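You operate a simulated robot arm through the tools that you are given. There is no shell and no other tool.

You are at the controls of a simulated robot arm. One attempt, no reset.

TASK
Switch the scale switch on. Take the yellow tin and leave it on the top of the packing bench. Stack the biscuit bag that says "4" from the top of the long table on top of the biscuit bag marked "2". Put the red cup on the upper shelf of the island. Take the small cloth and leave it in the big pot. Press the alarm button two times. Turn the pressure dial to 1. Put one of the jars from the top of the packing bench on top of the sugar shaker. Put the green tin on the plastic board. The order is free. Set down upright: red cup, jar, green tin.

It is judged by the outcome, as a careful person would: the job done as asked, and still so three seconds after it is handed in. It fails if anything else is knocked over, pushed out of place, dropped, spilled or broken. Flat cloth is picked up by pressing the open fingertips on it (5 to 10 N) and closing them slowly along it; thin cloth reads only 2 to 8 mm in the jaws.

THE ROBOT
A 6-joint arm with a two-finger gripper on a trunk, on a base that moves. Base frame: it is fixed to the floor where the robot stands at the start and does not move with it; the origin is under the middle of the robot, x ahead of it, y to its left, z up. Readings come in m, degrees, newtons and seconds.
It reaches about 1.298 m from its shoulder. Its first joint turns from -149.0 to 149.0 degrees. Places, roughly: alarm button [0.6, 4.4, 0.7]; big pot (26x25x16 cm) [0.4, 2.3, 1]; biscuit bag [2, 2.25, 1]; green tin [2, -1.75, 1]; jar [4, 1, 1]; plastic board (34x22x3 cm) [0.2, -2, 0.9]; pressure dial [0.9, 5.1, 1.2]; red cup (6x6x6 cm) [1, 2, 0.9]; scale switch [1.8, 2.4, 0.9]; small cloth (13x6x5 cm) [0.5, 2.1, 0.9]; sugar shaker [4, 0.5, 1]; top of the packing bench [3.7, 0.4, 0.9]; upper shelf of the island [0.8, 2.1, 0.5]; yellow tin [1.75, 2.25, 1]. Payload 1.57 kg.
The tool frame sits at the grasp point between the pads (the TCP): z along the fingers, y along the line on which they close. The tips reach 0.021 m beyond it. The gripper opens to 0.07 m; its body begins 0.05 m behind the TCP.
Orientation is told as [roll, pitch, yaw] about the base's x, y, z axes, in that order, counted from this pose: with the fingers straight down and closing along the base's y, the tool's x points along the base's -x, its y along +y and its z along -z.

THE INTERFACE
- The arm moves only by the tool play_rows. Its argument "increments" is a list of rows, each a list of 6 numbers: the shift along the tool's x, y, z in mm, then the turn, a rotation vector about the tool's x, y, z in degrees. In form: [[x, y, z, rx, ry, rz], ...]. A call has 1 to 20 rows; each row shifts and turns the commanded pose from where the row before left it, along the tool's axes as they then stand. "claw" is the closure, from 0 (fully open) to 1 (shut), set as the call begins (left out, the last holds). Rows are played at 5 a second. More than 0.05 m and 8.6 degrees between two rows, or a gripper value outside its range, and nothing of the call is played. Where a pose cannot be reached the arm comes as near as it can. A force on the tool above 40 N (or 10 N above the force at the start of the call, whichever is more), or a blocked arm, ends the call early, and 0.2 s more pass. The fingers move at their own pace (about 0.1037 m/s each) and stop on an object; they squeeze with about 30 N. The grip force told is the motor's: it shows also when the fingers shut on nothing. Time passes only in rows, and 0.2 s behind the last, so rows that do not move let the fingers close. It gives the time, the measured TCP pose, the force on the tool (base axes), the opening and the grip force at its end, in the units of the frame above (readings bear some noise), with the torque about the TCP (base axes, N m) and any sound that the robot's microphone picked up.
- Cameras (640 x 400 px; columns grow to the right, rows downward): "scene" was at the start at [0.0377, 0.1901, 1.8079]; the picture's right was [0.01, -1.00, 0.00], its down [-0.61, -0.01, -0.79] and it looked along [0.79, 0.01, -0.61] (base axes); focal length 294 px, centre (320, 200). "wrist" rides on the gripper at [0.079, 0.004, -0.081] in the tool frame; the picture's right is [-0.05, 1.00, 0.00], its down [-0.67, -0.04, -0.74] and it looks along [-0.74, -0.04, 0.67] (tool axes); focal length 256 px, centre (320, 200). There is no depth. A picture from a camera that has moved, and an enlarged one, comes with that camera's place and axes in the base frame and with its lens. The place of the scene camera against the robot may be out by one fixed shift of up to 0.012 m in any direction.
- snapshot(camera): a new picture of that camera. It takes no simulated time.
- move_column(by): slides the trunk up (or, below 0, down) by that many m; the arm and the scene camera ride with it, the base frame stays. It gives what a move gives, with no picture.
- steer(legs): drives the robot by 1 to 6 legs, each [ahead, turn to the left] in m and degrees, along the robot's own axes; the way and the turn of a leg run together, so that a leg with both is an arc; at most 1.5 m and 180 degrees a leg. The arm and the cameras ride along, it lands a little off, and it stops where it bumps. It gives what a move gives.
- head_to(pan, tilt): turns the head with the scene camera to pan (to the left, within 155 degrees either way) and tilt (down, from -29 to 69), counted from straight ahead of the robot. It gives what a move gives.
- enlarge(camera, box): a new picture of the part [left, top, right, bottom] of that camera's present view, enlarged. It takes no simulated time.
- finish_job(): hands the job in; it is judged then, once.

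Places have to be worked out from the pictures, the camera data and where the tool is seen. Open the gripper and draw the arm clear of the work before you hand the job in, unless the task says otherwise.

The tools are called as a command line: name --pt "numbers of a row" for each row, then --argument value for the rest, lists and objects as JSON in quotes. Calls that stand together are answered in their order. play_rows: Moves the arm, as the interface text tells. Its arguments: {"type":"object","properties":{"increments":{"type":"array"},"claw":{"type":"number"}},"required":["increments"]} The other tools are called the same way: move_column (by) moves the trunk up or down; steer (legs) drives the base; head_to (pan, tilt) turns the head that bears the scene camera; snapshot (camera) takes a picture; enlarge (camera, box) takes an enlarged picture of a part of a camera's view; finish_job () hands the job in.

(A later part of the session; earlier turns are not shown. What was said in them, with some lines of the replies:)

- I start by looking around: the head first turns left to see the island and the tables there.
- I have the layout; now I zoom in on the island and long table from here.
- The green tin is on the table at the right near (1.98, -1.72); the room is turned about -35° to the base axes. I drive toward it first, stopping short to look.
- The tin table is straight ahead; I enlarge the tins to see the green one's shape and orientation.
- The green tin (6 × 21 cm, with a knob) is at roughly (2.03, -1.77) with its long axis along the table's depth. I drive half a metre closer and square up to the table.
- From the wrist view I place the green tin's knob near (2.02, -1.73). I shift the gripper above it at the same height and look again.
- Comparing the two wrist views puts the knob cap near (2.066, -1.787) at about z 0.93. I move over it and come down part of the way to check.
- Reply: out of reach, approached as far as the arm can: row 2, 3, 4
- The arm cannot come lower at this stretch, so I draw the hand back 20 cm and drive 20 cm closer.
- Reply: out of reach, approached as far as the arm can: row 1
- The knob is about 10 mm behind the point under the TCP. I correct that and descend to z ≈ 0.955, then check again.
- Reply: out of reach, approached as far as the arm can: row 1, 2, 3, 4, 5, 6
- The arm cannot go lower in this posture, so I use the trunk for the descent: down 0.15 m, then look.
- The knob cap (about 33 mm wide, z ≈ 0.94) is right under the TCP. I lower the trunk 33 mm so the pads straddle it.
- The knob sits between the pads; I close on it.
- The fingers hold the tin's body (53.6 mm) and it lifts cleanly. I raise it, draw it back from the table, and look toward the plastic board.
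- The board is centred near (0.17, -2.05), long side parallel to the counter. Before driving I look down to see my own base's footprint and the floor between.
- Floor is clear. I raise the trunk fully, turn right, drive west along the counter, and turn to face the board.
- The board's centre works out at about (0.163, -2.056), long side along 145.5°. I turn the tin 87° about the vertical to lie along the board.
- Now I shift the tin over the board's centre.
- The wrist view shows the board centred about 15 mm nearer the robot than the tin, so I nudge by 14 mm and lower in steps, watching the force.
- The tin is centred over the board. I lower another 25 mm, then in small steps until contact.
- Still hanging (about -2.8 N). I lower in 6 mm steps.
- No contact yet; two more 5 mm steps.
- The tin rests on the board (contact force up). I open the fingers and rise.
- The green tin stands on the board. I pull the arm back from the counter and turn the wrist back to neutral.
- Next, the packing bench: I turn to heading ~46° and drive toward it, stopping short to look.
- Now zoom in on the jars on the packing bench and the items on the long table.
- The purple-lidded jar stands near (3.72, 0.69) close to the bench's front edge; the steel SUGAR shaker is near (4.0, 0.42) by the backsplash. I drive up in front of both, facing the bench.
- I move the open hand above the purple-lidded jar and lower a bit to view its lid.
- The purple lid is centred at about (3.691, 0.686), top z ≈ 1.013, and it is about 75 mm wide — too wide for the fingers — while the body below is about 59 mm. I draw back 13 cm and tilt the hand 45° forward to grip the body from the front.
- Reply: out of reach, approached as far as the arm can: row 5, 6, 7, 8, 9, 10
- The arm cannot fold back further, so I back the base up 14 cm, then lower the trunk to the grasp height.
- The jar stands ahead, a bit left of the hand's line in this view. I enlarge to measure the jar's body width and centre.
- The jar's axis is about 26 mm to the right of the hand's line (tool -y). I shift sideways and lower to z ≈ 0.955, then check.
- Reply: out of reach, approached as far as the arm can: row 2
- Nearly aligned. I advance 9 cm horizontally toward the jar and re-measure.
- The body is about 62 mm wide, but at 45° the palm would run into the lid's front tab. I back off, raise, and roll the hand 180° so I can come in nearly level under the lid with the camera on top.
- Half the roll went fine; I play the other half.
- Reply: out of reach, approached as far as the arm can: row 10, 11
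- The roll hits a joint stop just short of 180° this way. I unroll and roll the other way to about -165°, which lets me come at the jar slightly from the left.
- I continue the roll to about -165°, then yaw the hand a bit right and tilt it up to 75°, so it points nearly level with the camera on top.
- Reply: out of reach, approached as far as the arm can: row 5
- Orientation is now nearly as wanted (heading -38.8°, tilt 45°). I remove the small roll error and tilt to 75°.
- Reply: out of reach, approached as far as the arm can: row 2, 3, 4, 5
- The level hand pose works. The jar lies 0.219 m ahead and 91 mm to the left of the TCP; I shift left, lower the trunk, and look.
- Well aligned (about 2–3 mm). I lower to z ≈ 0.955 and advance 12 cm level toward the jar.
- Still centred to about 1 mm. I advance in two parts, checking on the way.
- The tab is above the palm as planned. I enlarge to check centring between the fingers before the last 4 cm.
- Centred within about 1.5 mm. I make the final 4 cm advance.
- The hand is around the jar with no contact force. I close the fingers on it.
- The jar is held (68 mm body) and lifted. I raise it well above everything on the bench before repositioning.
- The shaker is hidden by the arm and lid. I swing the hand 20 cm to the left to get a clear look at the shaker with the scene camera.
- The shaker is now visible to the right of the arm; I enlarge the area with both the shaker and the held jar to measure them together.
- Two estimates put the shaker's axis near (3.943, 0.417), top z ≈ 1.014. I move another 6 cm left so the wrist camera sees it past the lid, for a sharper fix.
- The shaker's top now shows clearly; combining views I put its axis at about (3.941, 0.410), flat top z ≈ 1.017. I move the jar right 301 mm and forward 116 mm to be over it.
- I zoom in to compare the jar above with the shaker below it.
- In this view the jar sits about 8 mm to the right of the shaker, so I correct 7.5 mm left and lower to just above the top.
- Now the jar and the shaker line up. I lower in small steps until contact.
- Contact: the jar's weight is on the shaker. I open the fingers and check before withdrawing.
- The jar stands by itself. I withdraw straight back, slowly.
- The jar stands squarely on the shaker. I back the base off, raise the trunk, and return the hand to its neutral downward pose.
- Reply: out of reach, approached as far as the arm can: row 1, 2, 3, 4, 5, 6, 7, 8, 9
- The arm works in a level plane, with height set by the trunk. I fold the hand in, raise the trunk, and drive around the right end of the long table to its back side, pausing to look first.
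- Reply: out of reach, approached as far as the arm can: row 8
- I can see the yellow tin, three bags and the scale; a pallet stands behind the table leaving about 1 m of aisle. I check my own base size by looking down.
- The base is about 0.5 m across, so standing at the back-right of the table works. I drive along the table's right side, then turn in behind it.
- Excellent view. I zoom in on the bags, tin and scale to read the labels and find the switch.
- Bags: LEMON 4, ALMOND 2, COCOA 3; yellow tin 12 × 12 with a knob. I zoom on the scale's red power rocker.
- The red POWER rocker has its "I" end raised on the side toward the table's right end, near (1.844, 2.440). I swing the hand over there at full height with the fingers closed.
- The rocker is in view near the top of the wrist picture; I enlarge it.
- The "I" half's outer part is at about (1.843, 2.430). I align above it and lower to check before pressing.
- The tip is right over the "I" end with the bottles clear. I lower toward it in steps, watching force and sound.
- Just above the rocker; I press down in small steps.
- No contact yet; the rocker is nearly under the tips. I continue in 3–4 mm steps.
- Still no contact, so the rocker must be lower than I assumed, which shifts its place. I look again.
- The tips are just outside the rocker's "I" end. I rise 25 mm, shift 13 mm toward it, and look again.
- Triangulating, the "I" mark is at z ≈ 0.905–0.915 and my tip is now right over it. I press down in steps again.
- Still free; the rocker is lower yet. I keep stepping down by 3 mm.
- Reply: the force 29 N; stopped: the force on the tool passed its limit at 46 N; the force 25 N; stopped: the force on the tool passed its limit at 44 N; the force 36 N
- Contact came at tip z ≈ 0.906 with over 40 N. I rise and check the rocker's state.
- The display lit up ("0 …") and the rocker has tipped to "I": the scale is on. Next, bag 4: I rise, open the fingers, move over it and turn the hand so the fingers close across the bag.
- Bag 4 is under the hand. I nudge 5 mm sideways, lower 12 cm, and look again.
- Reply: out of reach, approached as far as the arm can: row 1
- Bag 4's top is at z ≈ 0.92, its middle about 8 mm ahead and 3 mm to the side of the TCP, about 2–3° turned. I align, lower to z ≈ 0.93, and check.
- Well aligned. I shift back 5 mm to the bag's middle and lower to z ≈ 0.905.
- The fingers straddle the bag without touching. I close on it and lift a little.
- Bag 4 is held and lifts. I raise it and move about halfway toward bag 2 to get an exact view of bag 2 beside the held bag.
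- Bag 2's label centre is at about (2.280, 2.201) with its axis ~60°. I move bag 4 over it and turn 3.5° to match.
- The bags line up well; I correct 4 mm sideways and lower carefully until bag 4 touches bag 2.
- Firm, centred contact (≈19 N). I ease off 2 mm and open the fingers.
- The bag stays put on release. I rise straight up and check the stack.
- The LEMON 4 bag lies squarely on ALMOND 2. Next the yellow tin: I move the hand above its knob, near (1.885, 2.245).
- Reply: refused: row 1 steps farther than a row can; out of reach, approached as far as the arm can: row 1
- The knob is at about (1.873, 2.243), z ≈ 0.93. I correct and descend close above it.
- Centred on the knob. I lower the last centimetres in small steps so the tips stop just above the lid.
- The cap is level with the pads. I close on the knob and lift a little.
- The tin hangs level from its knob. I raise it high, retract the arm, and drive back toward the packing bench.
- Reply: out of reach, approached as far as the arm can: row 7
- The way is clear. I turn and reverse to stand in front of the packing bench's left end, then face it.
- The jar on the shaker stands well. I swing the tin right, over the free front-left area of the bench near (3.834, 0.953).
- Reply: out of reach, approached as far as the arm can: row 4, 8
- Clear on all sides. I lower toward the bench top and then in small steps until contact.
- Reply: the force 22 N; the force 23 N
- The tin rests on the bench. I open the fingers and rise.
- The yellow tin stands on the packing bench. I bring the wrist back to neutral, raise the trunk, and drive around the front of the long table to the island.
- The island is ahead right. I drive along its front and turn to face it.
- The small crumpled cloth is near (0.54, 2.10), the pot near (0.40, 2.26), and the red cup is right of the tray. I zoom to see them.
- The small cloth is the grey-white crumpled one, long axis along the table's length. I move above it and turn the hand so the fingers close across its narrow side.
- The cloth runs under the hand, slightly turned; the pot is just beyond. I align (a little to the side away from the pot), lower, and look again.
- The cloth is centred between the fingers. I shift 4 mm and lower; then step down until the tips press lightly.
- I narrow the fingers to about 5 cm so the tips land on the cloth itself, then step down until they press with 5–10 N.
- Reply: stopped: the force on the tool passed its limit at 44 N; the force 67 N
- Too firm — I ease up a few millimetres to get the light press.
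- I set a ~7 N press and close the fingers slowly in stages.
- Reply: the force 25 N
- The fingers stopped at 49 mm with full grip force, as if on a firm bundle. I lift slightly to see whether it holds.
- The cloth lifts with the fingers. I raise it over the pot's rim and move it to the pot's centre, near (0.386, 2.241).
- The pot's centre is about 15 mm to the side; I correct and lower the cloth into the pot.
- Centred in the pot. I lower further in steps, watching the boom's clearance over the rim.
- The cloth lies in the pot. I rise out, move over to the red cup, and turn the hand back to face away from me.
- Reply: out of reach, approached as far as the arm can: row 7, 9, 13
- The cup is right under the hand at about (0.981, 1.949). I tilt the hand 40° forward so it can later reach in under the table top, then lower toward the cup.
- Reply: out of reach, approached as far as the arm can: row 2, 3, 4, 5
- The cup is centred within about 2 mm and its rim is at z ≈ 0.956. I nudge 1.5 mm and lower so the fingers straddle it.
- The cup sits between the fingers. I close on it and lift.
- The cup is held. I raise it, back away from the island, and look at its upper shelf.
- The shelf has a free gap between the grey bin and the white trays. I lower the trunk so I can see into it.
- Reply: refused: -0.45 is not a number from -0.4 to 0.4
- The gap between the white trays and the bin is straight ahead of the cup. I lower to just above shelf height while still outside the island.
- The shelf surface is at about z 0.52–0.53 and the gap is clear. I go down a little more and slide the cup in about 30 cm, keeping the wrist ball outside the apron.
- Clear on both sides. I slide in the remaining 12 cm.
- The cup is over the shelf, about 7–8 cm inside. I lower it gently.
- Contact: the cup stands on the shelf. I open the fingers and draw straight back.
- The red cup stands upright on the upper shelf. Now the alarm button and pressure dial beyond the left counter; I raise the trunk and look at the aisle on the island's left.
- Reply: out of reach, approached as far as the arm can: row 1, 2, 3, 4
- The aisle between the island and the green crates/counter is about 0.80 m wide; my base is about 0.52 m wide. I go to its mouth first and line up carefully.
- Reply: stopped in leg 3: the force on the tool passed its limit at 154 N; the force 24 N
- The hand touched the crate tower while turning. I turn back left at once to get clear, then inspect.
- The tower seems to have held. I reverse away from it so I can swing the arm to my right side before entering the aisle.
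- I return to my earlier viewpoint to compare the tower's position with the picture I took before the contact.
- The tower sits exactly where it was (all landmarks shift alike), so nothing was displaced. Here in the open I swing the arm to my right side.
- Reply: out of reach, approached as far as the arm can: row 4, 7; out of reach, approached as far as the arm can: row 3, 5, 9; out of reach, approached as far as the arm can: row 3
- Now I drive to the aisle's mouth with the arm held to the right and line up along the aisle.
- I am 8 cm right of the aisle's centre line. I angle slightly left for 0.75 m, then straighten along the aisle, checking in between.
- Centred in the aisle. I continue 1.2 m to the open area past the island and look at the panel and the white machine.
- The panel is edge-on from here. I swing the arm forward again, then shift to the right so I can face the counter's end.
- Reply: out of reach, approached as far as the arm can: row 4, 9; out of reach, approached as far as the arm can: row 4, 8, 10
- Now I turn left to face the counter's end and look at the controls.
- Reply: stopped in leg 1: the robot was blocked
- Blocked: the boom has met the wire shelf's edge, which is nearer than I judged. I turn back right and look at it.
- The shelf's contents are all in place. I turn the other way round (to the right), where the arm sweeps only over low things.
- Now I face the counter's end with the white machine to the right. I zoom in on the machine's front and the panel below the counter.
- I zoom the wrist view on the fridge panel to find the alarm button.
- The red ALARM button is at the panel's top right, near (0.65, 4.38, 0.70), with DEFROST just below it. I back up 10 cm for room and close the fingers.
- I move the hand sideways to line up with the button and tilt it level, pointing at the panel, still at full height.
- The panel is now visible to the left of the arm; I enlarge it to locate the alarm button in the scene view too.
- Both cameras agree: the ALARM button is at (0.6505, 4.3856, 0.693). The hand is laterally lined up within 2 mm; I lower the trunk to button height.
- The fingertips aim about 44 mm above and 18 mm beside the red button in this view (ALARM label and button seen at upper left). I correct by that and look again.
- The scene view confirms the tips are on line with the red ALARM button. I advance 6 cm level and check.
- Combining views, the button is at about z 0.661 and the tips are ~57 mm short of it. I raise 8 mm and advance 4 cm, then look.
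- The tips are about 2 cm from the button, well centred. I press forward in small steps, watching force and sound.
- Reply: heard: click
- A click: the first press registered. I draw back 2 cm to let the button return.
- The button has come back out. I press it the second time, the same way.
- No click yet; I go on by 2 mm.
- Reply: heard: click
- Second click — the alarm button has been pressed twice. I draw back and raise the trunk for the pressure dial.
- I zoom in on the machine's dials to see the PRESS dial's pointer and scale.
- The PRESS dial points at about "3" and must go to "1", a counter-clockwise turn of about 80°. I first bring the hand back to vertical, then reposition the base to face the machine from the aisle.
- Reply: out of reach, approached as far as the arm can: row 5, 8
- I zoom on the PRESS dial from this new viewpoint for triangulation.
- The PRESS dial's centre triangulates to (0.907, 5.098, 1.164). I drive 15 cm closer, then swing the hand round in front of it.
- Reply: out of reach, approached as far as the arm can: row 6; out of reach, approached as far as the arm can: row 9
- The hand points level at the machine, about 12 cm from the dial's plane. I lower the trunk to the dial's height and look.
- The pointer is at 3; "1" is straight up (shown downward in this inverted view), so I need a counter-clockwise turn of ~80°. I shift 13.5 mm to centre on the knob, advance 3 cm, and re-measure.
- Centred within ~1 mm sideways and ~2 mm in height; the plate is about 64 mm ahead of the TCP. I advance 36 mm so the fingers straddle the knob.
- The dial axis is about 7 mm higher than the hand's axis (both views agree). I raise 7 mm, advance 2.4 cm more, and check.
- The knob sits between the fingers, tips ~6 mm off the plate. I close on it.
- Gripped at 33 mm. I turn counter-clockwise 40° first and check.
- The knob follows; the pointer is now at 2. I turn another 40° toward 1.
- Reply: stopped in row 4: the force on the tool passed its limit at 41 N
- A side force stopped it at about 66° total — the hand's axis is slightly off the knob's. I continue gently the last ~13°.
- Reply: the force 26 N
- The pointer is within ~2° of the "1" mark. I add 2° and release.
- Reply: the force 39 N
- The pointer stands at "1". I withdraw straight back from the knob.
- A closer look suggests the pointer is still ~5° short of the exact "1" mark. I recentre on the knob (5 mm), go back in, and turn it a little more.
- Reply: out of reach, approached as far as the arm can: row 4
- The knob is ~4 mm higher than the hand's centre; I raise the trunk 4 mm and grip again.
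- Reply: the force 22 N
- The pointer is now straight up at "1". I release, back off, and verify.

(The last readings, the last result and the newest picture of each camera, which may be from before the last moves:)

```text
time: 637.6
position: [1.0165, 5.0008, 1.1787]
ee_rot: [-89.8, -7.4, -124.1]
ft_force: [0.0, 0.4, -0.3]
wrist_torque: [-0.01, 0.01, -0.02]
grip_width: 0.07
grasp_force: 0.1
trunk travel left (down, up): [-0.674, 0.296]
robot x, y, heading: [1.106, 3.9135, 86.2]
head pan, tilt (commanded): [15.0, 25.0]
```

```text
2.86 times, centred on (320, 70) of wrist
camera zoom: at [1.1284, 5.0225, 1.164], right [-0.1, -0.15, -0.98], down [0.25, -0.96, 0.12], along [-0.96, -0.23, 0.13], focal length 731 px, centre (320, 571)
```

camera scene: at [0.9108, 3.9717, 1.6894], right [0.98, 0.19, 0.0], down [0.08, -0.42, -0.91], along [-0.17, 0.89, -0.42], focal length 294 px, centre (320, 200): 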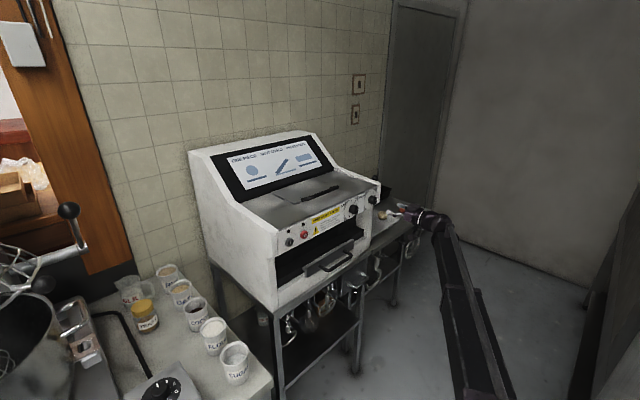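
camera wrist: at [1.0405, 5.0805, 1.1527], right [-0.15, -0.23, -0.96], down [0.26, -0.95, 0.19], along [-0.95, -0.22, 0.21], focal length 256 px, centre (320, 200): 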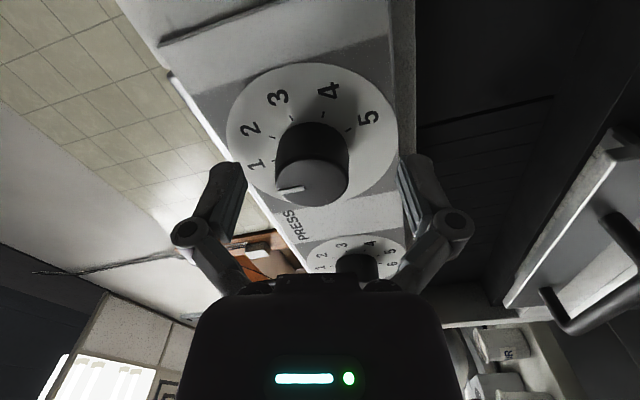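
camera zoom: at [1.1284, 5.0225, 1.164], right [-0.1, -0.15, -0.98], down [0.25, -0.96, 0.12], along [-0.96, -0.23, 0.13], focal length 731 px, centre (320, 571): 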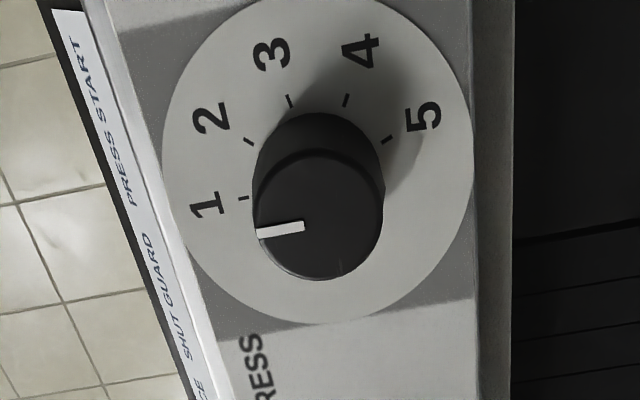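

The dial reads 1 (within about 1°). I unroll the hand, fold it back to vertical away from the machine, and look around for a final check.

play_rows --pt "0 0 0 0 0 8.2" --pt "0 0 0 0 0 8.2" --pt "0 0 0 0 0 8.2" --pt "0 0 0 0 0 8.2" --pt "0 0 0 0 0 8.2" --pt "0 0 0 0 0 8.2" --pt "0 0 0 0 0 8.2" --pt "0 0 0 0 0 8.2" --pt "0 0 0 0 0 8.2" --pt "0 0 0 0 0 8.2" --pt "0 0 0 0 0 0"

play_rows --pt "27.8 0 -2.1 0 8.5 0" --pt "27.8 0 -2.1 0 8.5 0" --pt "27.8 0 -2.1 0 8.5 0" --pt "27.8 0 -2.1 0 8.5 0" --pt "27.8 0 -2.1 0 8.5 0" --pt "27.8 0 -2.1 0 8.5 0" --pt "27.8 0 -2.1 0 8.5 0" --pt "27.8 0 -2.1 0 8.5 0" --pt "27.8 0 -2.1 0 8.5 0" --pt "27.8 0 -2.1 0 8.5 0" --pt "14.4 0 -0.6 0 4.4 0" --pt "0 0 0 0 0 0"

head_to --pan -65 --tilt 25

snapshot --camera "scene"

head_to --pan -140 --tilt 30

snapshot --camera "scene"

head_to --pan 140 --tilt 30

snapshot --camera "scene"

```text
time: 640.0
position: [1.0187, 5.0018, 1.1784]
ee_rot: [-87.5, -89.2, -126.5]
ft_force: [0.5, -0.7, -0.1]
wrist_torque: [-0.02, -0.01, -0.01]
grip_width: 0.0701
grasp_force: 0.0
trunk travel left (down, up): [-0.674, 0.296]
robot x, y, heading: [1.1078, 3.9145, 85.8]
head pan, tilt (commanded): [15.0, 25.0]
```

```text
time: 642.6
position: [1.1745, 4.8992, 0.9928]
ee_rot: [-1.0, -0.5, 145.9]
ft_force: [0.0, 0.6, 0.8]
wrist_torque: [-0.06, 0.02, -0.03]
grip_width: 0.0698
grasp_force: 0.1
trunk travel left (down, up): [-0.674, 0.296]
robot x, y, heading: [1.1054, 3.9137, 85.8]
head pan, tilt (commanded): [15.0, 25.0]
```

```text
time: 644.2
position: [1.1728, 4.9004, 0.9929]
ee_rot: [-0.9, -0.6, 145.9]
ft_force: [0.5, -0.5, 0.0]
wrist_torque: [-0.01, -0.04, -0.03]
grip_width: 0.0704
grasp_force: 0.1
trunk travel left (down, up): [-0.674, 0.296]
robot x, y, heading: [1.1047, 3.9138, 85.5]
head pan, tilt (commanded): [-65.0, 25.0]
```

```text
taken
camera scene: at [1.0141, 3.914, 1.7004], right [0.35, -0.94, 0.0], down [-0.4, -0.15, -0.91], along [0.85, 0.32, -0.42], focal length 294 px, centre (320, 200)
```

scene: 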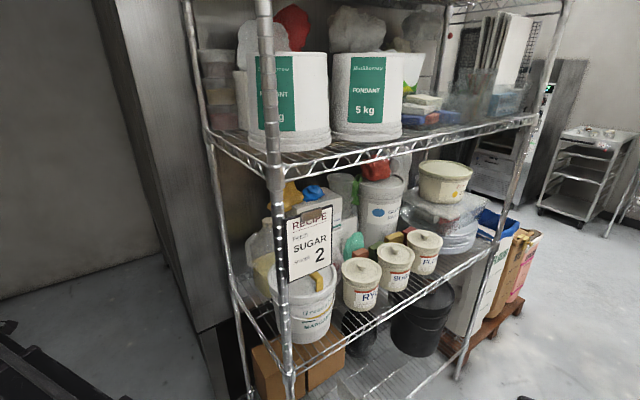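

```text
time: 645.6
position: [1.1722, 4.8999, 0.9926]
ee_rot: [-1.0, -0.6, 146.1]
ft_force: [0.6, -1.1, -1.0]
wrist_torque: [0.03, 0.04, 0.01]
grip_width: 0.07
grasp_force: 0.1
trunk travel left (down, up): [-0.674, 0.296]
robot x, y, heading: [1.1064, 3.9151, 85.6]
head pan, tilt (commanded): [-140.0, 30.0]
```

```text
taken
camera scene: at [0.9809, 3.8079, 1.6924], right [-0.81, -0.58, 0.0], down [-0.29, 0.41, -0.87], along [0.51, -0.7, -0.5], focal length 294 px, centre (320, 200)
```

scene: 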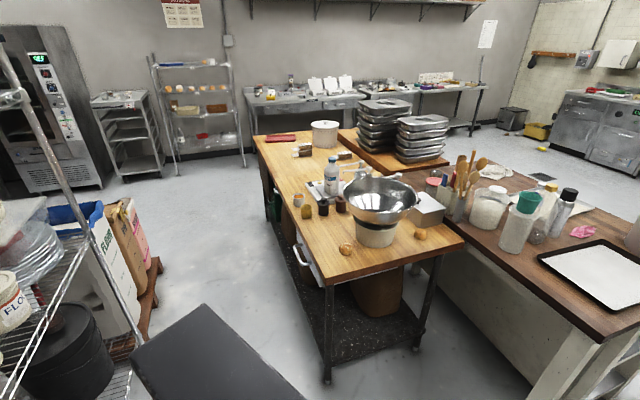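

```text
time: 649.5
position: [1.1734, 4.9001, 0.9927]
ee_rot: [-0.9, -0.7, 146.0]
ft_force: [0.5, -0.5, 0.6]
wrist_torque: [0.01, 0.01, 0.0]
grip_width: 0.0701
grasp_force: 0.1
trunk travel left (down, up): [-0.674, 0.296]
robot x, y, heading: [1.1066, 3.91, 85.8]
head pan, tilt (commanded): [140.0, 30.0]
```

```text
taken
camera scene: at [0.8648, 3.8166, 1.6924], right [-0.72, 0.7, 0.0], down [0.35, 0.36, -0.87], along [-0.6, -0.62, -0.5], focal length 294 px, centre (320, 200)
```

scene: 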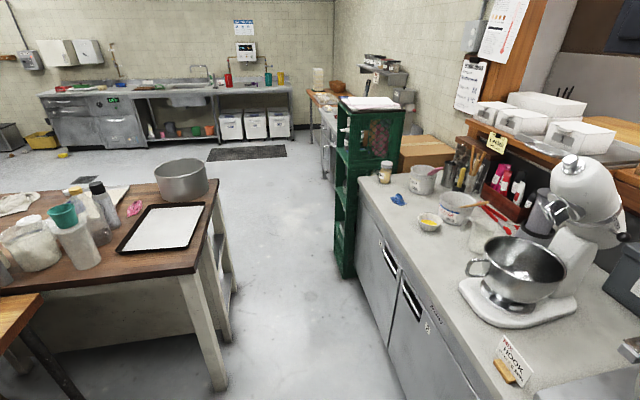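

Everything looks in order; I zoom in on the bag stack, the packing bench, and the tower's top for a last check.

enlarge --camera "scene" --box '[320, 85, 440, 165]'

head_to --pan -140 --tilt 30

enlarge --camera "scene" --box '[240, 60, 380, 150]'

enlarge --camera "scene" --box '[270, 115, 410, 235]'

enlarge --camera "scene" --box '[540, 75, 640, 150]'

```text
5.00 times, centred on (380, 125) of scene
camera zoom: at [0.8648, 3.8166, 1.6924], right [-0.72, 0.7, 0.0], down [0.35, 0.36, -0.87], along [-0.6, -0.62, -0.5], focal length 1470 px, centre (20, 575)
```

zoom: 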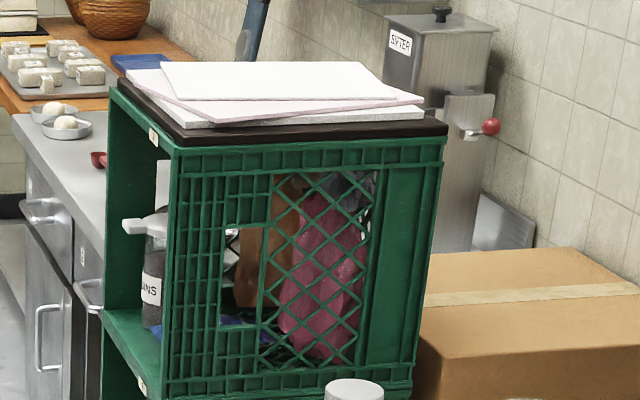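

```text
time: 653.4
position: [1.1724, 4.9006, 0.9931]
ee_rot: [-0.9, -0.6, 146.0]
ft_force: [0.3, 0.9, -0.1]
wrist_torque: [-0.02, 0.02, -0.02]
grip_width: 0.0701
grasp_force: 0.1
trunk travel left (down, up): [-0.674, 0.296]
robot x, y, heading: [1.1023, 3.9145, 85.5]
head pan, tilt (commanded): [-140.0, 30.0]
```

```text
4.44 times, centred on (310, 105) of scene
camera zoom: at [0.9808, 3.8079, 1.6924], right [-0.81, -0.58, 0.0], down [-0.29, 0.41, -0.87], along [0.51, -0.7, -0.5], focal length 1307 px, centre (364, 622)
```

zoom: 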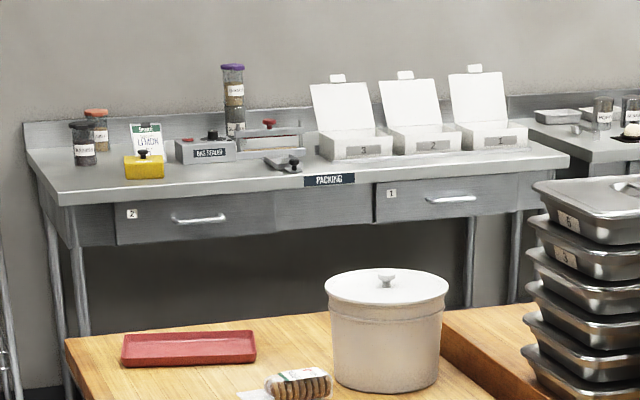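

```text
3.33 times, centred on (340, 175) of scene
camera zoom: at [0.9808, 3.8079, 1.6924], right [-0.81, -0.58, 0.0], down [-0.29, 0.41, -0.87], along [0.51, -0.7, -0.5], focal length 980 px, centre (253, 283)
```

zoom: 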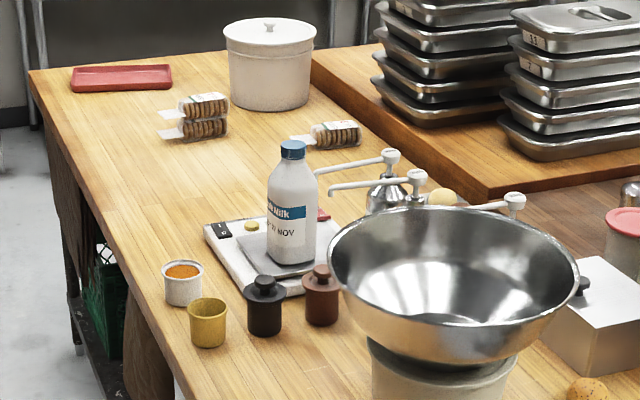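

```text
5.33 times, centred on (590, 112) of scene
camera zoom: at [0.9808, 3.8079, 1.6924], right [-0.81, -0.58, 0.0], down [-0.29, 0.41, -0.87], along [0.51, -0.7, -0.5], focal length 1568 px, centre (-1120, 667)
```

zoom: 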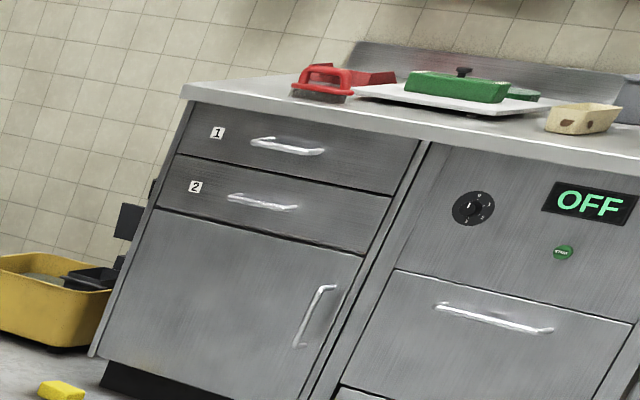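

All nine results are in place. I draw the open hand clear of the machine and then hand the job in.

play_rows --pt "20.5 36.4 0 0 0 0" --pt "20.5 36.4 0 0 0 0" --pt "20.5 36.4 0 0 0 0" --pt "20.5 36.4 0 0 0 0" --pt "20.5 36.4 0 0 0 0" --pt "20.5 36.4 0 0 0 0" --pt "0 0 0 0 0 0"

head_to --pan 15 --tilt 25

enlarge --camera "scene" --box '[330, 180, 410, 230]'

```text
time: 655.0
position: [1.1518, 4.6508, 0.9918]
ee_rot: [-0.9, -0.6, 146.0]
ft_force: [0.1, 0.4, -0.2]
wrist_torque: [0.02, -0.03, -0.04]
grip_width: 0.07
grasp_force: 0.1
out of reach, approached as far as the arm can: row 3, 5
trunk travel left (down, up): [-0.674, 0.296]
robot x, y, heading: [1.1049, 3.9164, 86.0]
head pan, tilt (commanded): [-140.0, 30.0]
```

```text
time: 657.4
position: [1.1509, 4.6505, 0.9939]
ee_rot: [-0.8, -0.6, 146.0]
ft_force: [-0.3, 0.2, -0.8]
wrist_torque: [0.02, 0.02, 0.01]
grip_width: 0.0701
grasp_force: 0.0
trunk travel left (down, up): [-0.674, 0.296]
robot x, y, heading: [1.1075, 3.9139, 85.8]
head pan, tilt (commanded): [15.0, 25.0]
```

```text
8.00 times, centred on (370, 205) of scene
camera zoom: at [0.9109, 3.9717, 1.7004], right [0.98, 0.19, 0.0], down [0.08, -0.42, -0.91], along [-0.17, 0.89, -0.42], focal length 2352 px, centre (-80, 160)
```

zoom: 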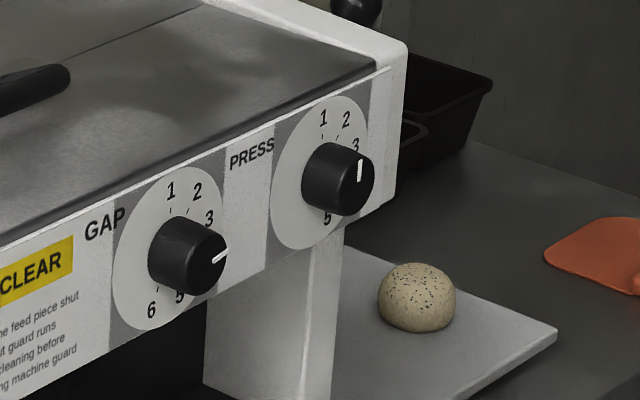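

The PRESS dial stands at 1, the gripper is open and clear, and every item is where it should be. I hand the job in.

finish_job

```text
The job is handed in.
```

All nine parts of the job are done and it is handed in. I don't have the judge's result.

- **Scale switch:** it is on, and the display lit up.
- **Yellow tin:** it is on the top of the packing bench, near the front left.
- **Biscuit bags:** bag "4" (LEMON) lies on bag "2" (ALMOND) on the long table.
- **Red cup:** it stands upright on the upper shelf of the island.
- **Small cloth:** it is in the big pot. I took this to be the grey-white one, because its place matched yours; a pink cloth nearby was left alone.
- **Alarm button:** I pressed it twice and heard one click each time.
- **Pressure dial:** it now reads 1; by eye it is within a degree or two.
- **Jar:** the purple-lidded jar stands upright on the sugar shaker.
- **Green tin:** it stands upright on the plastic board.

The arm touched two other things while I was driving:

- **Green crate tower:** the hand hit it while turning, with a force reading of about 154 N. I drove back to an earlier viewpoint and compared pictures; it had not moved, and the papers on top were in place.
- **Wire shelf:** the arm met its edge and the robot stopped. I saw nothing on it knocked over or shifted.

My last look around showed nothing fallen or out of place. The gripper is open and the arm is clear of the work.
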